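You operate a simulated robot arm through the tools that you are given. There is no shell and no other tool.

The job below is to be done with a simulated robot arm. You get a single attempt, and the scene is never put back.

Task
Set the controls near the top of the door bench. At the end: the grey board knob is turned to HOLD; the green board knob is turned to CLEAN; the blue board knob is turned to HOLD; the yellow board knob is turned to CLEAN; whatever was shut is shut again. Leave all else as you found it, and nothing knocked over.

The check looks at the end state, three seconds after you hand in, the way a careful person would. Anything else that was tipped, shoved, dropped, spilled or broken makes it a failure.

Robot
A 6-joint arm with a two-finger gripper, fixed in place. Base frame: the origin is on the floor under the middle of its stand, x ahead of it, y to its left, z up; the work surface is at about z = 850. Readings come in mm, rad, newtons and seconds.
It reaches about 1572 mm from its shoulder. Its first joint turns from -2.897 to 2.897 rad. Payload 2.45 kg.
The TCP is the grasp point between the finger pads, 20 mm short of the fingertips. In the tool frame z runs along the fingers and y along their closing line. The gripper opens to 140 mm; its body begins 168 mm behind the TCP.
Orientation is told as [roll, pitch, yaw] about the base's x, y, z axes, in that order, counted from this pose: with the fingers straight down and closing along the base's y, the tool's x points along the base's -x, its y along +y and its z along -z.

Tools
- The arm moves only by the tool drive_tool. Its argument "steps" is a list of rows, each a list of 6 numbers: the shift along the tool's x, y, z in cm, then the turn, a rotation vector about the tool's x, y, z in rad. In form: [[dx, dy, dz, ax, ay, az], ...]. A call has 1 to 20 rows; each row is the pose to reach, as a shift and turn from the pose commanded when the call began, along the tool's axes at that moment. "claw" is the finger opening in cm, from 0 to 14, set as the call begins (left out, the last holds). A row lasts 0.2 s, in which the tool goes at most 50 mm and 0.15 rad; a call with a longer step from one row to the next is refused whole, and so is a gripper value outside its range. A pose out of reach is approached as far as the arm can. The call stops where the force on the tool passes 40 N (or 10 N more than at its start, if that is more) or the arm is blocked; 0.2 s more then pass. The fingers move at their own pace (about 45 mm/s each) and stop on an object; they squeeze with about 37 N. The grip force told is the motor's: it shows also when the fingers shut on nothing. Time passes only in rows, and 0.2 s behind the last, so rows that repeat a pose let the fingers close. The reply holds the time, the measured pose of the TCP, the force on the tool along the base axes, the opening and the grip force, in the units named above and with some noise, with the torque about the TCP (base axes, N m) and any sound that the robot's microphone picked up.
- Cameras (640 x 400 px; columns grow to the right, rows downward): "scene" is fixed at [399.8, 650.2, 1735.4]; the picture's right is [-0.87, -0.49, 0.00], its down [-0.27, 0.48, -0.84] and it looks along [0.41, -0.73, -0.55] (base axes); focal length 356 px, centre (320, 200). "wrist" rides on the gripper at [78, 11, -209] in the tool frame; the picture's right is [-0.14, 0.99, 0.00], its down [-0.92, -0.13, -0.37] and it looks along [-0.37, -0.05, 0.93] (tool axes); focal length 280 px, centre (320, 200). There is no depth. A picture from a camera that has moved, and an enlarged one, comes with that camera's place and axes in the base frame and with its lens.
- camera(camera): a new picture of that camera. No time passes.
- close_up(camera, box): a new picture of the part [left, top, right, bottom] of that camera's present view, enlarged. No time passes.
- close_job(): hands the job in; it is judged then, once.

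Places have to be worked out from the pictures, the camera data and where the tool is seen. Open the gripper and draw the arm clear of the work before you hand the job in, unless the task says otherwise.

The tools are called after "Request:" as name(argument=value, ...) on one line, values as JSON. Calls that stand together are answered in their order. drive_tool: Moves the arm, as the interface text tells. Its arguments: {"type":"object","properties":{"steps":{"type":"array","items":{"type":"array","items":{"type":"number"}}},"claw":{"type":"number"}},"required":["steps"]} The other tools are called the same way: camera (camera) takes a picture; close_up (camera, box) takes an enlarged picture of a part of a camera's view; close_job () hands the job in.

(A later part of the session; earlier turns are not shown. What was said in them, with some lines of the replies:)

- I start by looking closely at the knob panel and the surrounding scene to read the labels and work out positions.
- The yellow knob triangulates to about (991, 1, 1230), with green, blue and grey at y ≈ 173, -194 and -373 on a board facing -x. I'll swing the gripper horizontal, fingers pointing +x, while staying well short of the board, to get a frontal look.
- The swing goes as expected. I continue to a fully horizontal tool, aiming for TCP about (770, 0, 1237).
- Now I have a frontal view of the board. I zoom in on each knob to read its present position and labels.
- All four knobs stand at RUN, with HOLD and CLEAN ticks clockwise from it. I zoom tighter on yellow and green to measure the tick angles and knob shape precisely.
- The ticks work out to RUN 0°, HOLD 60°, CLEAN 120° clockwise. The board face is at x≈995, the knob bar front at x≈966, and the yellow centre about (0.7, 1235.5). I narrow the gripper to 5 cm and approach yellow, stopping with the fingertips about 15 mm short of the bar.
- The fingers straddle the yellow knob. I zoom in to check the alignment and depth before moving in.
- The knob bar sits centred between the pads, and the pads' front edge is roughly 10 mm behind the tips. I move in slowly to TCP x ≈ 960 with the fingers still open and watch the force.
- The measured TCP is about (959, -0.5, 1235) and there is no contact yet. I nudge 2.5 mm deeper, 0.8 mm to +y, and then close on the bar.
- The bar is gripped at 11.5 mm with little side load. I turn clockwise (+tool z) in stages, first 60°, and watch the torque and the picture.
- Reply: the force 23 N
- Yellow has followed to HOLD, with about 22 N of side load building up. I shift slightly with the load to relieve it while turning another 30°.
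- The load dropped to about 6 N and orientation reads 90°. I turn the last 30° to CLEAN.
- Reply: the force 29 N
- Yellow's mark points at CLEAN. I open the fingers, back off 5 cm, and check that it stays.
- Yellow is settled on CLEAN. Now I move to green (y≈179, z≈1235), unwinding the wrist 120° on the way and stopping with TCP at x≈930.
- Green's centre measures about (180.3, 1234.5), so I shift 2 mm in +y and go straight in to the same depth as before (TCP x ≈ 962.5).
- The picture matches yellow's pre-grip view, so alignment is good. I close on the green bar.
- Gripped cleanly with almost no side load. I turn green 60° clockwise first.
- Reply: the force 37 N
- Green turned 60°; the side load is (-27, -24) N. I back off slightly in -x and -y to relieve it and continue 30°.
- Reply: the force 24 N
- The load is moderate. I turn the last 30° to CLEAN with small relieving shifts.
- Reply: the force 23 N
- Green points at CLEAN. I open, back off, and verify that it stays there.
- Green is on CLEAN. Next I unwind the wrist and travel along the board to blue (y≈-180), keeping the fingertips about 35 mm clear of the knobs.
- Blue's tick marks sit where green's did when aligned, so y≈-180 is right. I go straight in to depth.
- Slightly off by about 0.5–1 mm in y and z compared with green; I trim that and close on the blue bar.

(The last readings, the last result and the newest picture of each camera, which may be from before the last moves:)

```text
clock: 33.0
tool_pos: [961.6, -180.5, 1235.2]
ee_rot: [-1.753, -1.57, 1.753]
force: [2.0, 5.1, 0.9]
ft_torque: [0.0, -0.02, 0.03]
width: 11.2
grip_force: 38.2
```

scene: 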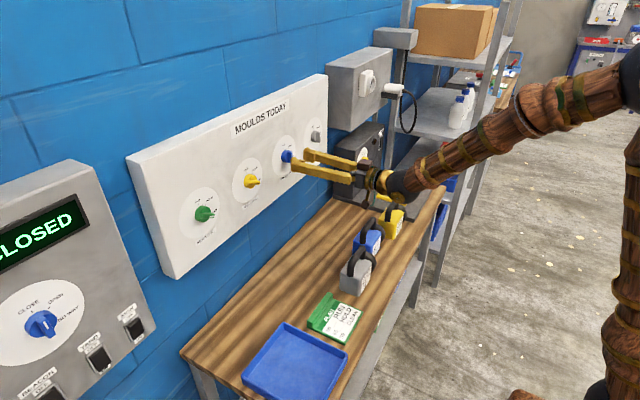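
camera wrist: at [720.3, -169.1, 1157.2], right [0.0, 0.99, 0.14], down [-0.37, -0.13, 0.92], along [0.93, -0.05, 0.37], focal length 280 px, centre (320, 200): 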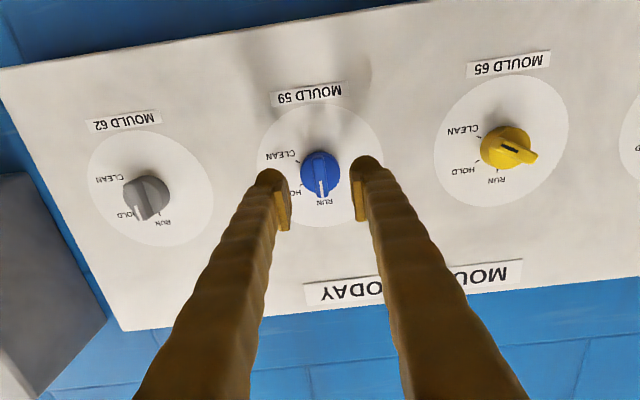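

Gripped with only about 5 N side load. I turn blue exactly 60° clockwise to HOLD.

Request:
drive_tool(steps=[[0, 0, 0, 0, 0, 0.13], [0, 0, 0, 0, 0, 0.26], [0, 0, 0, 0, 0, 0.39], [0, 0, 0, 0, 0, 0.52], [0, 0, 0, 0, 0, 0.65], [0, 0, 0, 0, 0, 0.78], [0, 0, 0, 0, 0, 0.91], [0, 0, 0, 0, 0, 1.047], [0, 0, 0, 0, 0, 1.047]])

Request:
close_up(camera="wrist", box=[220, 110, 420, 250])

```text
clock: 35.0
tool_pos: [962.8, -181.5, 1235.9]
ee_rot: [1.568, -0.525, -1.57]
force: [-24.9, -3.5, -11.1]
ft_torque: [0.02, 0.11, -0.05]
width: 11.2
grip_force: 38.4
```

```text
2.86 times, centred on (320, 180) of wrist
camera zoom: at [752.6, -106.7, 1205.2], right [0.0, 0.38, 0.93], down [-0.37, -0.86, 0.35], along [0.93, -0.34, 0.14], focal length 801 px, centre (320, 257)
```

zoom: 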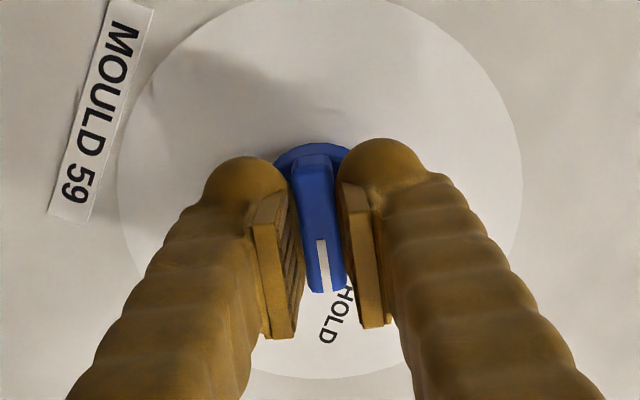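

Blue is on HOLD. I open, retreat, and verify.

Request:
drive_tool(steps=[[0, 0, -0.03, 0, 0, 0], [0, 0, -0.03, 0, 0, 0], [0, 0, -0.03, 0, 0, 0], [0, 0, -1, 0, 0, 0], [0, 0, -3, 0, 0, 0], [0, 0, -5, 0, 0, 0], [0, 0, -5, 0, 0, 0]], claw=5)

Request:
close_up(camera="wrist", box=[270, 130, 370, 230])

Request:
close_up(camera="scene", box=[260, 110, 350, 190])

```text
clock: 36.6
tool_pos: [911.8, -178.8, 1235.7]
ee_rot: [1.572, -0.525, -1.572]
force: [-0.5, 0.4, 0.5]
ft_torque: [0.01, -0.02, -0.03]
width: 49.8
grip_force: 0.1
```

```text
4.00 times, centred on (320, 180) of wrist
camera zoom: at [701.9, -105.8, 1205.6], right [0.0, 0.38, 0.93], down [-0.37, -0.86, 0.35], along [0.93, -0.34, 0.14], focal length 1122 px, centre (320, 280)
```

zoom: 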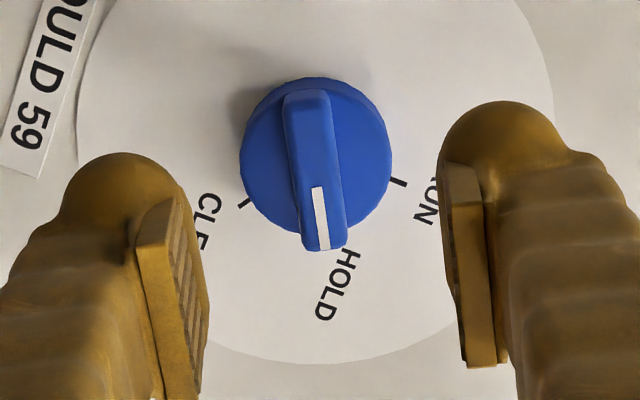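

```text
5.00 times, centred on (305, 150) of scene
camera zoom: at [399.8, 650.2, 1735.4], right [-0.87, -0.49, 0.0], down [-0.27, 0.48, -0.84], along [0.41, -0.73, -0.55], focal length 1778 px, centre (395, 450)
```

zoom: 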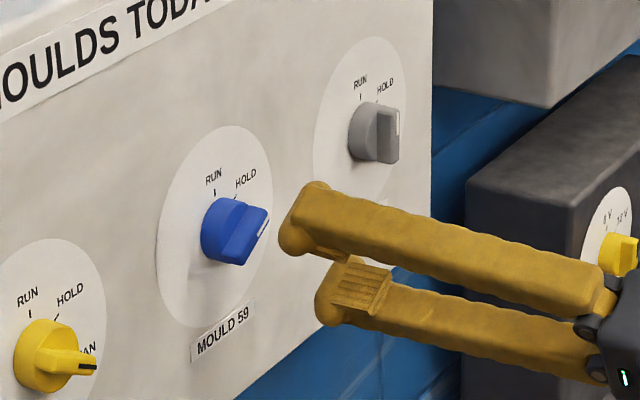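

Blue rests on HOLD. Now I move to grey (expected y≈-360), unwinding 60°; the cabinet beside the board sits around y<-480, x>900, so only the slim fingers will come near it.

Request:
drive_tool(steps=[[-1.563, -0.903, -0.7, 0, 0, -0.1047], [-3.126, -1.806, -1.0, 0, 0, -0.2094], [-4.689, -2.709, -1.0, 0, 0, -0.3142], [-6.252, -3.612, -1.0, 0, 0, -0.4189], [-7.815, -4.515, -1.0, 0, 0, -0.5236], [-9.378, -5.418, -1.0, 0, 0, -0.6283], [-10.941, -6.321, -1.0, 0, 0, -0.733], [-12.504, -7.224, -1.0, 0, 0, -0.8378], [-14.067, -8.127, -1.0, 0, 0, -0.9425], [-15.63, -9.03, -1.0, 0, 0, -1.0472], [-15.63, -9.03, -1.0, 0, 0, -1.0472]])

Request:
camera(camera="wrist")

Request:
close_up(camera="wrist", box=[250, 130, 390, 230])

Request:
camera(camera="scene")

```text
clock: 39.0
tool_pos: [902.7, -362.7, 1233.8]
ee_rot: [-1.75, -1.569, 1.751]
force: [0.2, -1.0, -0.7]
ft_torque: [0.01, 0.01, -0.02]
width: 49.8
grip_force: 0.1
```

```text
taken
camera wrist: at [692.1, -350.7, 1155.7], right [0.0, 0.99, 0.14], down [-0.37, -0.13, 0.92], along [0.93, -0.05, 0.37], focal length 280 px, centre (320, 200)
```

wrist: 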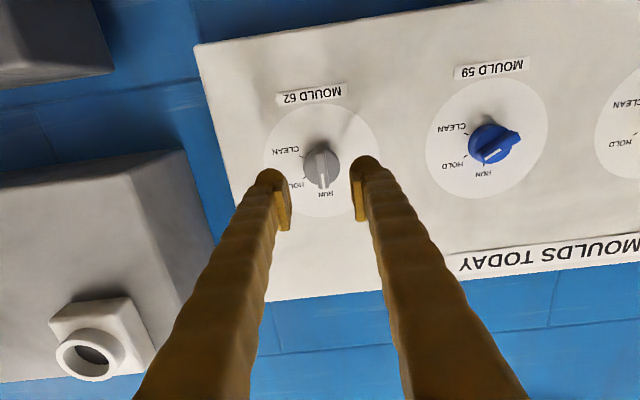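

```text
4.00 times, centred on (320, 180) of wrist
camera zoom: at [692.1, -350.7, 1155.7], right [0.0, 0.99, 0.14], down [-0.37, -0.13, 0.92], along [0.93, -0.05, 0.37], focal length 1122 px, centre (320, 280)
```

zoom: 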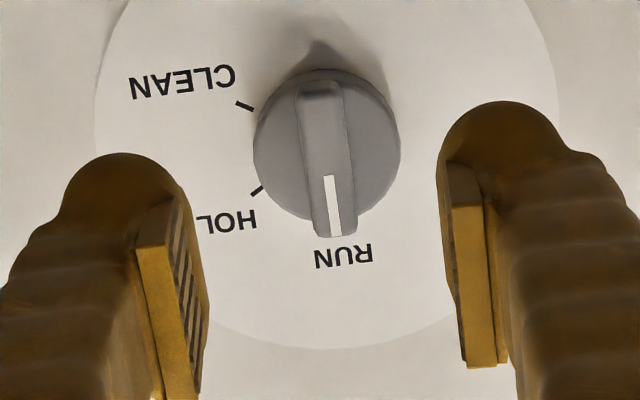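

```text
taken
```

scene: 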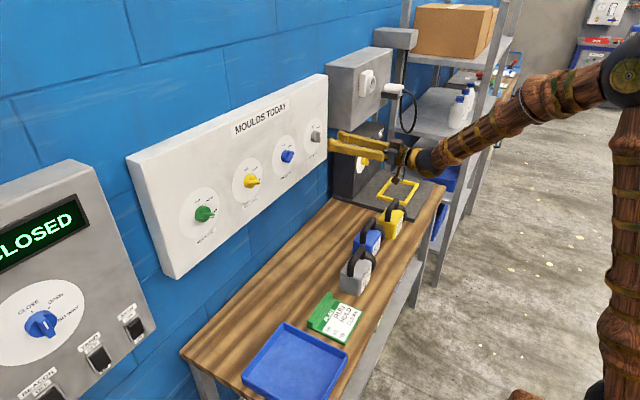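

Grey's centre comes out at about (-359.7, 1234.5). I trim +2 mm in y and +0.8 mm in z, and approach to x≈930 for a check.

Request:
drive_tool(steps=[[-0.08, 0.2, 0.7, 0, 0, 0], [-0.08, 0.2, 1.4, 0, 0, 0], [-0.08, 0.2, 2.1, 0, 0, 0], [-0.08, 0.2, 2.8, 0, 0, 0], [-0.08, 0.2, 2.8, 0, 0, 0]])

Request:
close_up(camera="wrist", box=[250, 130, 390, 230])

```text
clock: 40.2
tool_pos: [929.5, -359.5, 1235.3]
ee_rot: [-1.652, -1.571, 1.651]
force: [0.0, 0.7, 0.8]
ft_torque: [0.01, -0.02, -0.01]
width: 49.9
grip_force: 0.1
```

```text
4.00 times, centred on (320, 180) of wrist
camera zoom: at [720.0, -348.0, 1156.5], right [0.0, 0.99, 0.14], down [-0.37, -0.13, 0.92], along [0.93, -0.05, 0.37], focal length 1122 px, centre (320, 280)
```

zoom: 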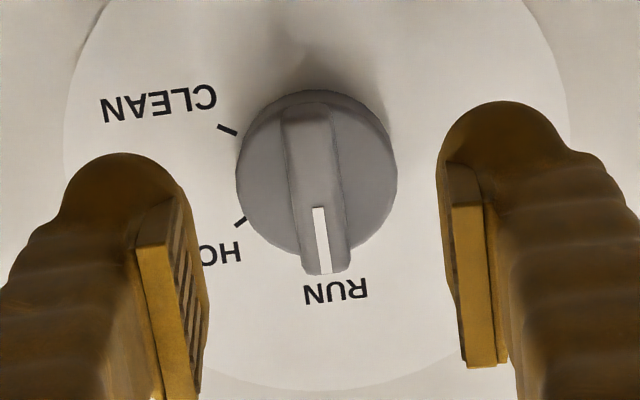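

Now about 1 mm too far +y relative to the good blue/green alignment. I correct that and move in to depth.

Request:
drive_tool(steps=[[0, -0.08, 0.8, 0, 0, 0], [0, -0.08, 1.6, 0, 0, 0], [0, -0.08, 2.4, 0, 0, 0], [0, -0.08, 3.0, 0, 0, 0], [0, -0.08, 3.22, 0, 0, 0], [0, -0.08, 3.22, 0, 0, 0]])

Request:
close_up(camera="wrist", box=[250, 130, 390, 230])

```text
clock: 41.6
tool_pos: [960.8, -359.9, 1236.7]
ee_rot: [-1.787, -1.571, 1.788]
force: [-0.4, 0.1, 0.1]
ft_torque: [0.03, 0.0, -0.03]
width: 50.2
grip_force: 0.1
```

```text
4.00 times, centred on (320, 180) of wrist
camera zoom: at [751.6, -348.8, 1157.2], right [0.0, 0.99, 0.14], down [-0.37, -0.13, 0.92], along [0.93, -0.05, 0.37], focal length 1122 px, centre (320, 280)
```

zoom: 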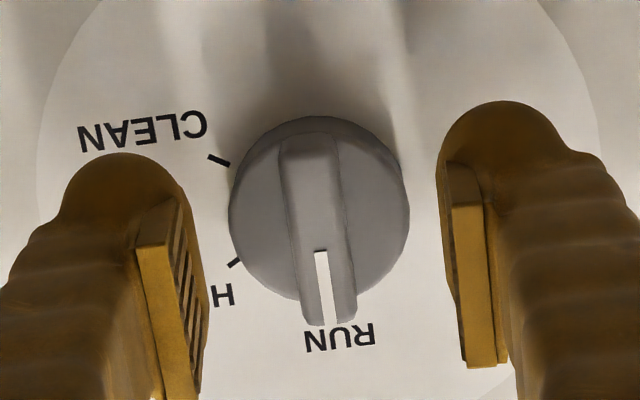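

The view is identical to green's aligned view. I close on the grey bar.

Request:
drive_tool(steps=[[0, 0, 0, 0, 0, 0], [0, 0, 0, 0, 0, 0], [0, 0, 0, 0, 0, 0], [0, 0, 0, 0, 0, 0]], claw=0.5)

```text
clock: 42.6
tool_pos: [961.8, -360.9, 1235.9]
ee_rot: [-1.741, -1.571, 1.741]
force: [1.2, 0.7, 0.6]
ft_torque: [0.04, 0.01, -0.02]
width: 11.4
grip_force: 38.3
```

Clean grip. I turn grey 60° clockwise to HOLD, with a slight -y/-x bias based on how green loaded up.

Request:
drive_tool(steps=[[0, -0.01, 0, 0, 0, 0.13], [0, -0.02, 0, 0, 0, 0.26], [0, -0.03, -0.01, 0, 0, 0.39], [0, -0.04, -0.02, 0, 0, 0.52], [0, -0.05, -0.02, 0, 0, 0.65], [0, -0.05, -0.02, 0, 0, 0.78], [0, -0.05, -0.02, 0, 0, 0.91], [0, -0.05, -0.02, 0, 0, 1.047], [0, -0.05, -0.02, 0, 0, 1.047]])

Request:
close_up(camera="wrist", box=[220, 110, 420, 250])

```text
clock: 44.6
tool_pos: [963.0, -362.5, 1235.4]
ee_rot: [1.569, -0.522, -1.572]
force: [-30.3, -5.3, -21.7]
ft_torque: [-0.04, 0.24, -0.09]
width: 11.2
grip_force: 38.0
```

```text
2.86 times, centred on (320, 180) of wrist
camera zoom: at [752.2, -287.3, 1205.7], right [0.0, 0.37, 0.93], down [-0.37, -0.86, 0.35], along [0.93, -0.34, 0.14], focal length 801 px, centre (320, 257)
```

zoom: 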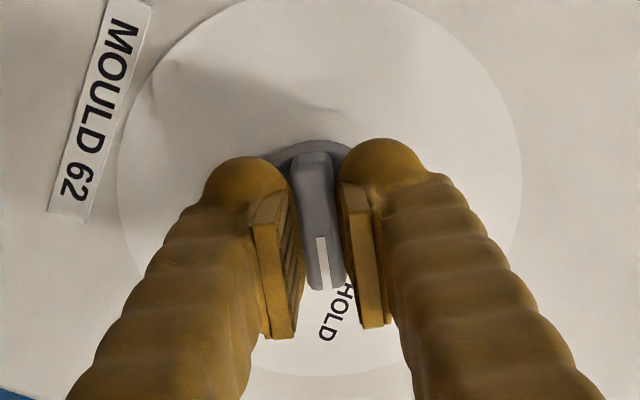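

Grey is on HOLD. I ease the load slightly, open, back away, and check it.

Request:
drive_tool(steps=[[0, -0.02, -0.04, 0, 0, 0], [0, -0.02, -0.04, 0, 0, 0], [0, -0.02, -0.04, 0, 0, 0], [0, -0.02, -1, 0, 0, 0], [0, -0.02, -3, 0, 0, 0], [0, -0.02, -5, 0, 0, 0], [0, -0.02, -5, 0, 0, 0]], claw=5)

Request:
close_up(camera="wrist", box=[270, 130, 370, 230])

Request:
close_up(camera="scene", box=[260, 110, 350, 190])

```text
clock: 46.2
tool_pos: [912.2, -360.5, 1237.0]
ee_rot: [1.571, -0.524, -1.57]
force: [-0.6, -0.1, -1.2]
ft_torque: [0.02, 0.01, -0.01]
width: 50.0
grip_force: 0.0
```

```text
4.00 times, centred on (320, 180) of wrist
camera zoom: at [702.2, -286.7, 1206.0], right [0.0, 0.38, 0.93], down [-0.37, -0.86, 0.35], along [0.93, -0.34, 0.14], focal length 1122 px, centre (320, 280)
```

zoom: 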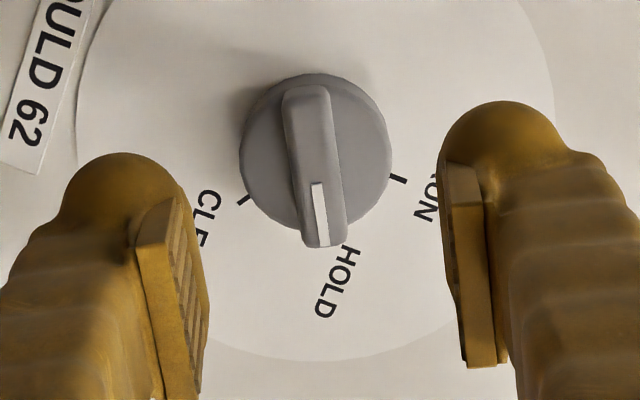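

```text
5.00 times, centred on (305, 150) of scene
camera zoom: at [399.8, 650.2, 1735.4], right [-0.87, -0.49, 0.0], down [-0.27, 0.48, -0.84], along [0.41, -0.73, -0.55], focal length 1778 px, centre (395, 450)
```

zoom: 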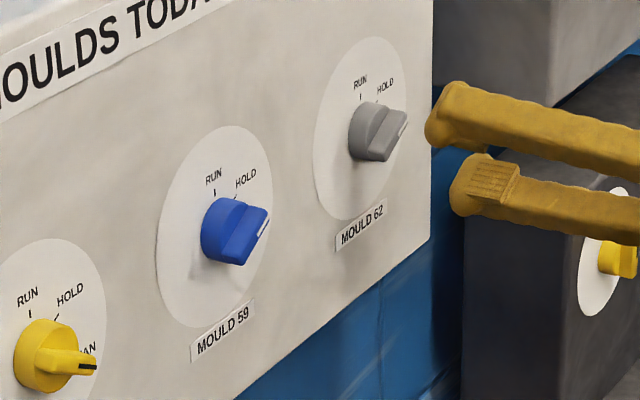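

All four are set. I retreat straight back from the board, then swing back toward the middle with the wrist unwound, for a final overall check.

Request:
drive_tool(steps=[[0, 0, -4, 0, 0, 0], [0, 0, -8, 0, 0, 0], [0, 0, -12, 0, 0, 0], [2, 1.15, -15, 0, 0, -0.1], [5, 2.9, -17, 0, 0, -0.2], [8, 4.6, -18, 0, 0, -0.32], [11, 6.35, -19, 0, 0, -0.44], [14, 8.08, -19, 0, 0, -0.56], [17, 9.8, -19, 0, 0, -0.68], [20, 11.5, -19, 0, 0, -0.8], [23, 13.3, -19, 0, 0, -0.92], [26, 15, -19, 0, 0, -1.0472], [29, 16.7, -19, 0, 0, -1.0472], [31, 17.9, -19, 0, 0, -1.0472], [31, 17.9, -19, 0, 0, -1.0472]], claw=14)

Request:
camera(camera="wrist")

Request:
camera(camera="scene")

```text
clock: 49.4
tool_pos: [720.8, -1.5, 1234.6]
ee_rot: [-1.421, -1.57, 1.421]
force: [-0.1, 0.0, -0.4]
ft_torque: [-0.01, -0.04, 0.0]
width: 140.0
grip_force: 0.1
```

```text
taken
camera wrist: at [511.4, 9.4, 1156.2], right [0.0, 0.99, 0.14], down [-0.37, -0.13, 0.92], along [0.93, -0.05, 0.36], focal length 280 px, centre (320, 200)
```

wrist: 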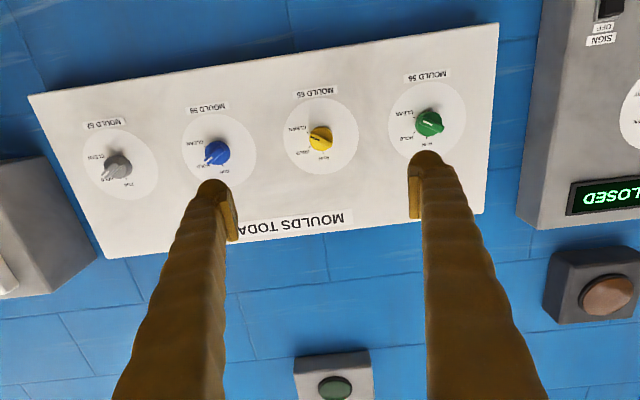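

```text
taken
```

scene: 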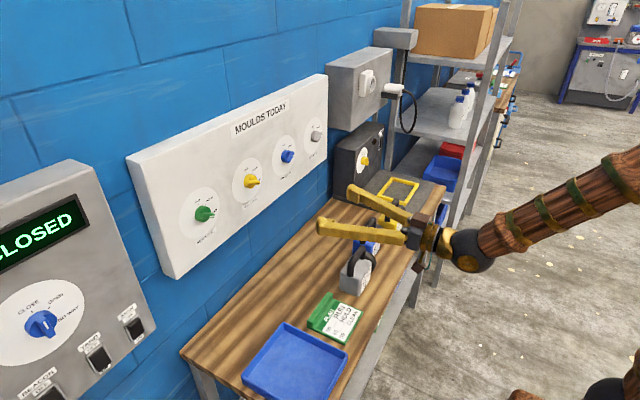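

The arm is clear, the door still reads CLOSED and the bench items look untouched. I take final close-ups of each knob and of the bench.

Request:
close_up(camera="wrist", box=[280, 90, 360, 180])

Request:
close_up(camera="wrist", box=[385, 75, 475, 165])

Request:
close_up(camera="wrist", box=[75, 105, 265, 215])

Request:
close_up(camera="scene", box=[170, 100, 340, 250])

Request:
close_up(camera="scene", box=[230, 170, 460, 400])

```text
4.44 times, centred on (320, 135) of wrist
camera zoom: at [511.4, 9.4, 1156.2], right [0.0, 0.99, 0.14], down [-0.37, -0.13, 0.92], along [0.93, -0.05, 0.36], focal length 1246 px, centre (320, 489)
```

zoom: 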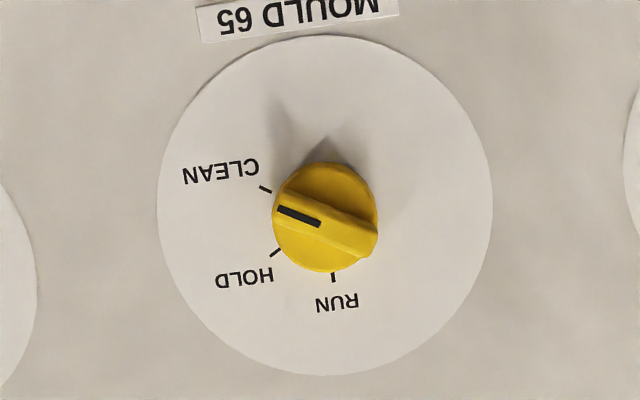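

```text
4.44 times, centred on (430, 120) of wrist
camera zoom: at [511.4, 9.4, 1156.2], right [0.0, 0.99, 0.14], down [-0.37, -0.13, 0.92], along [0.93, -0.05, 0.36], focal length 1246 px, centre (-169, 556)
```

zoom: 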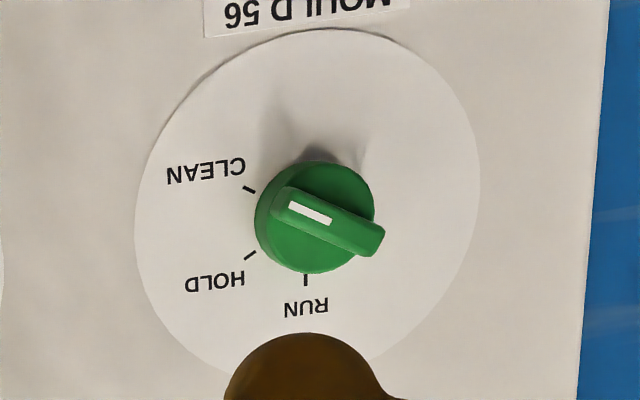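

```text
3.37 times, centred on (170, 160) of wrist
camera zoom: at [511.4, 9.4, 1156.2], right [0.0, 0.99, 0.14], down [-0.37, -0.13, 0.92], along [0.93, -0.05, 0.36], focal length 944 px, centre (825, 335)
```

zoom: 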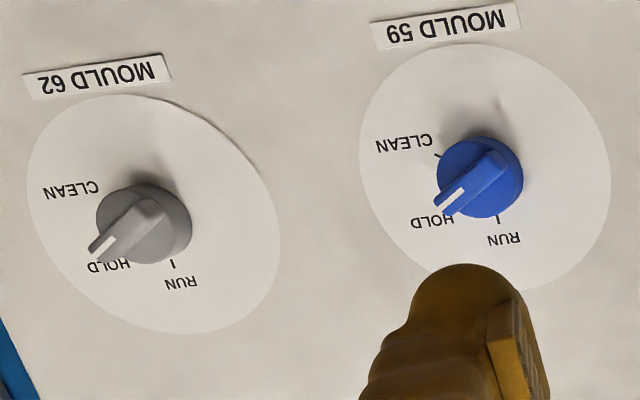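

```text
2.67 times, centred on (255, 175) of scene
camera zoom: at [399.8, 650.2, 1735.4], right [-0.87, -0.49, 0.0], down [-0.27, 0.48, -0.84], along [0.41, -0.73, -0.55], focal length 948 px, centre (493, 267)
```

zoom: 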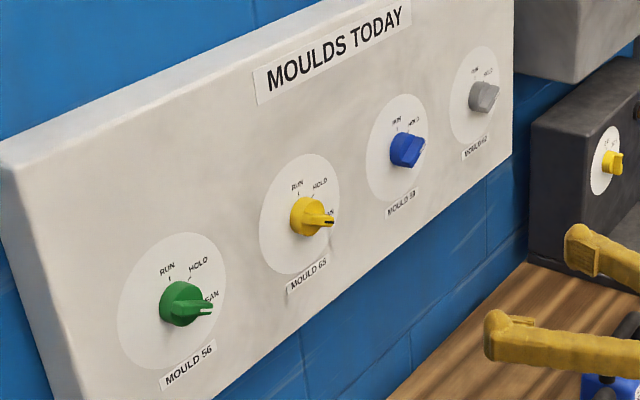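

```text
1.74 times, centred on (345, 285) of scene
camera zoom: at [399.8, 650.2, 1735.4], right [-0.87, -0.49, 0.0], down [-0.27, 0.48, -0.84], along [0.41, -0.73, -0.55], focal length 618 px, centre (276, 52)
```

zoom: 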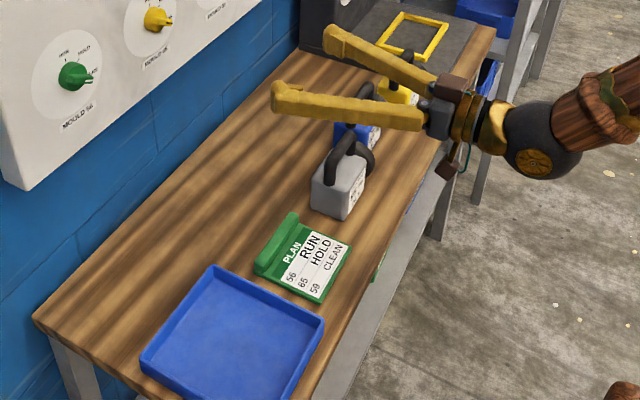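

Grey and blue point at HOLD, and green and yellow at CLEAN. The bench items are undisturbed, the door still reads CLOSED, and the gripper is open and clear, so I hand the job in.

Request:
close_job()

```text
The job is handed in.
```

All four board knobs are set, and I've handed the job in. The result of the check hasn't come back.

| Knob | Set to |
|---|---|
| Grey | HOLD |
| Green | CLEAN |
| Blue | HOLD |
| Yellow | CLEAN |

The final close-ups, taken with the arm clear of the board, showed each knob's mark at its position. I opened and shut nothing along the way, and the door display still reads CLOSED. The items on the bench look the same as at the start. I left the gripper open, about 23 cm back from the knobs.
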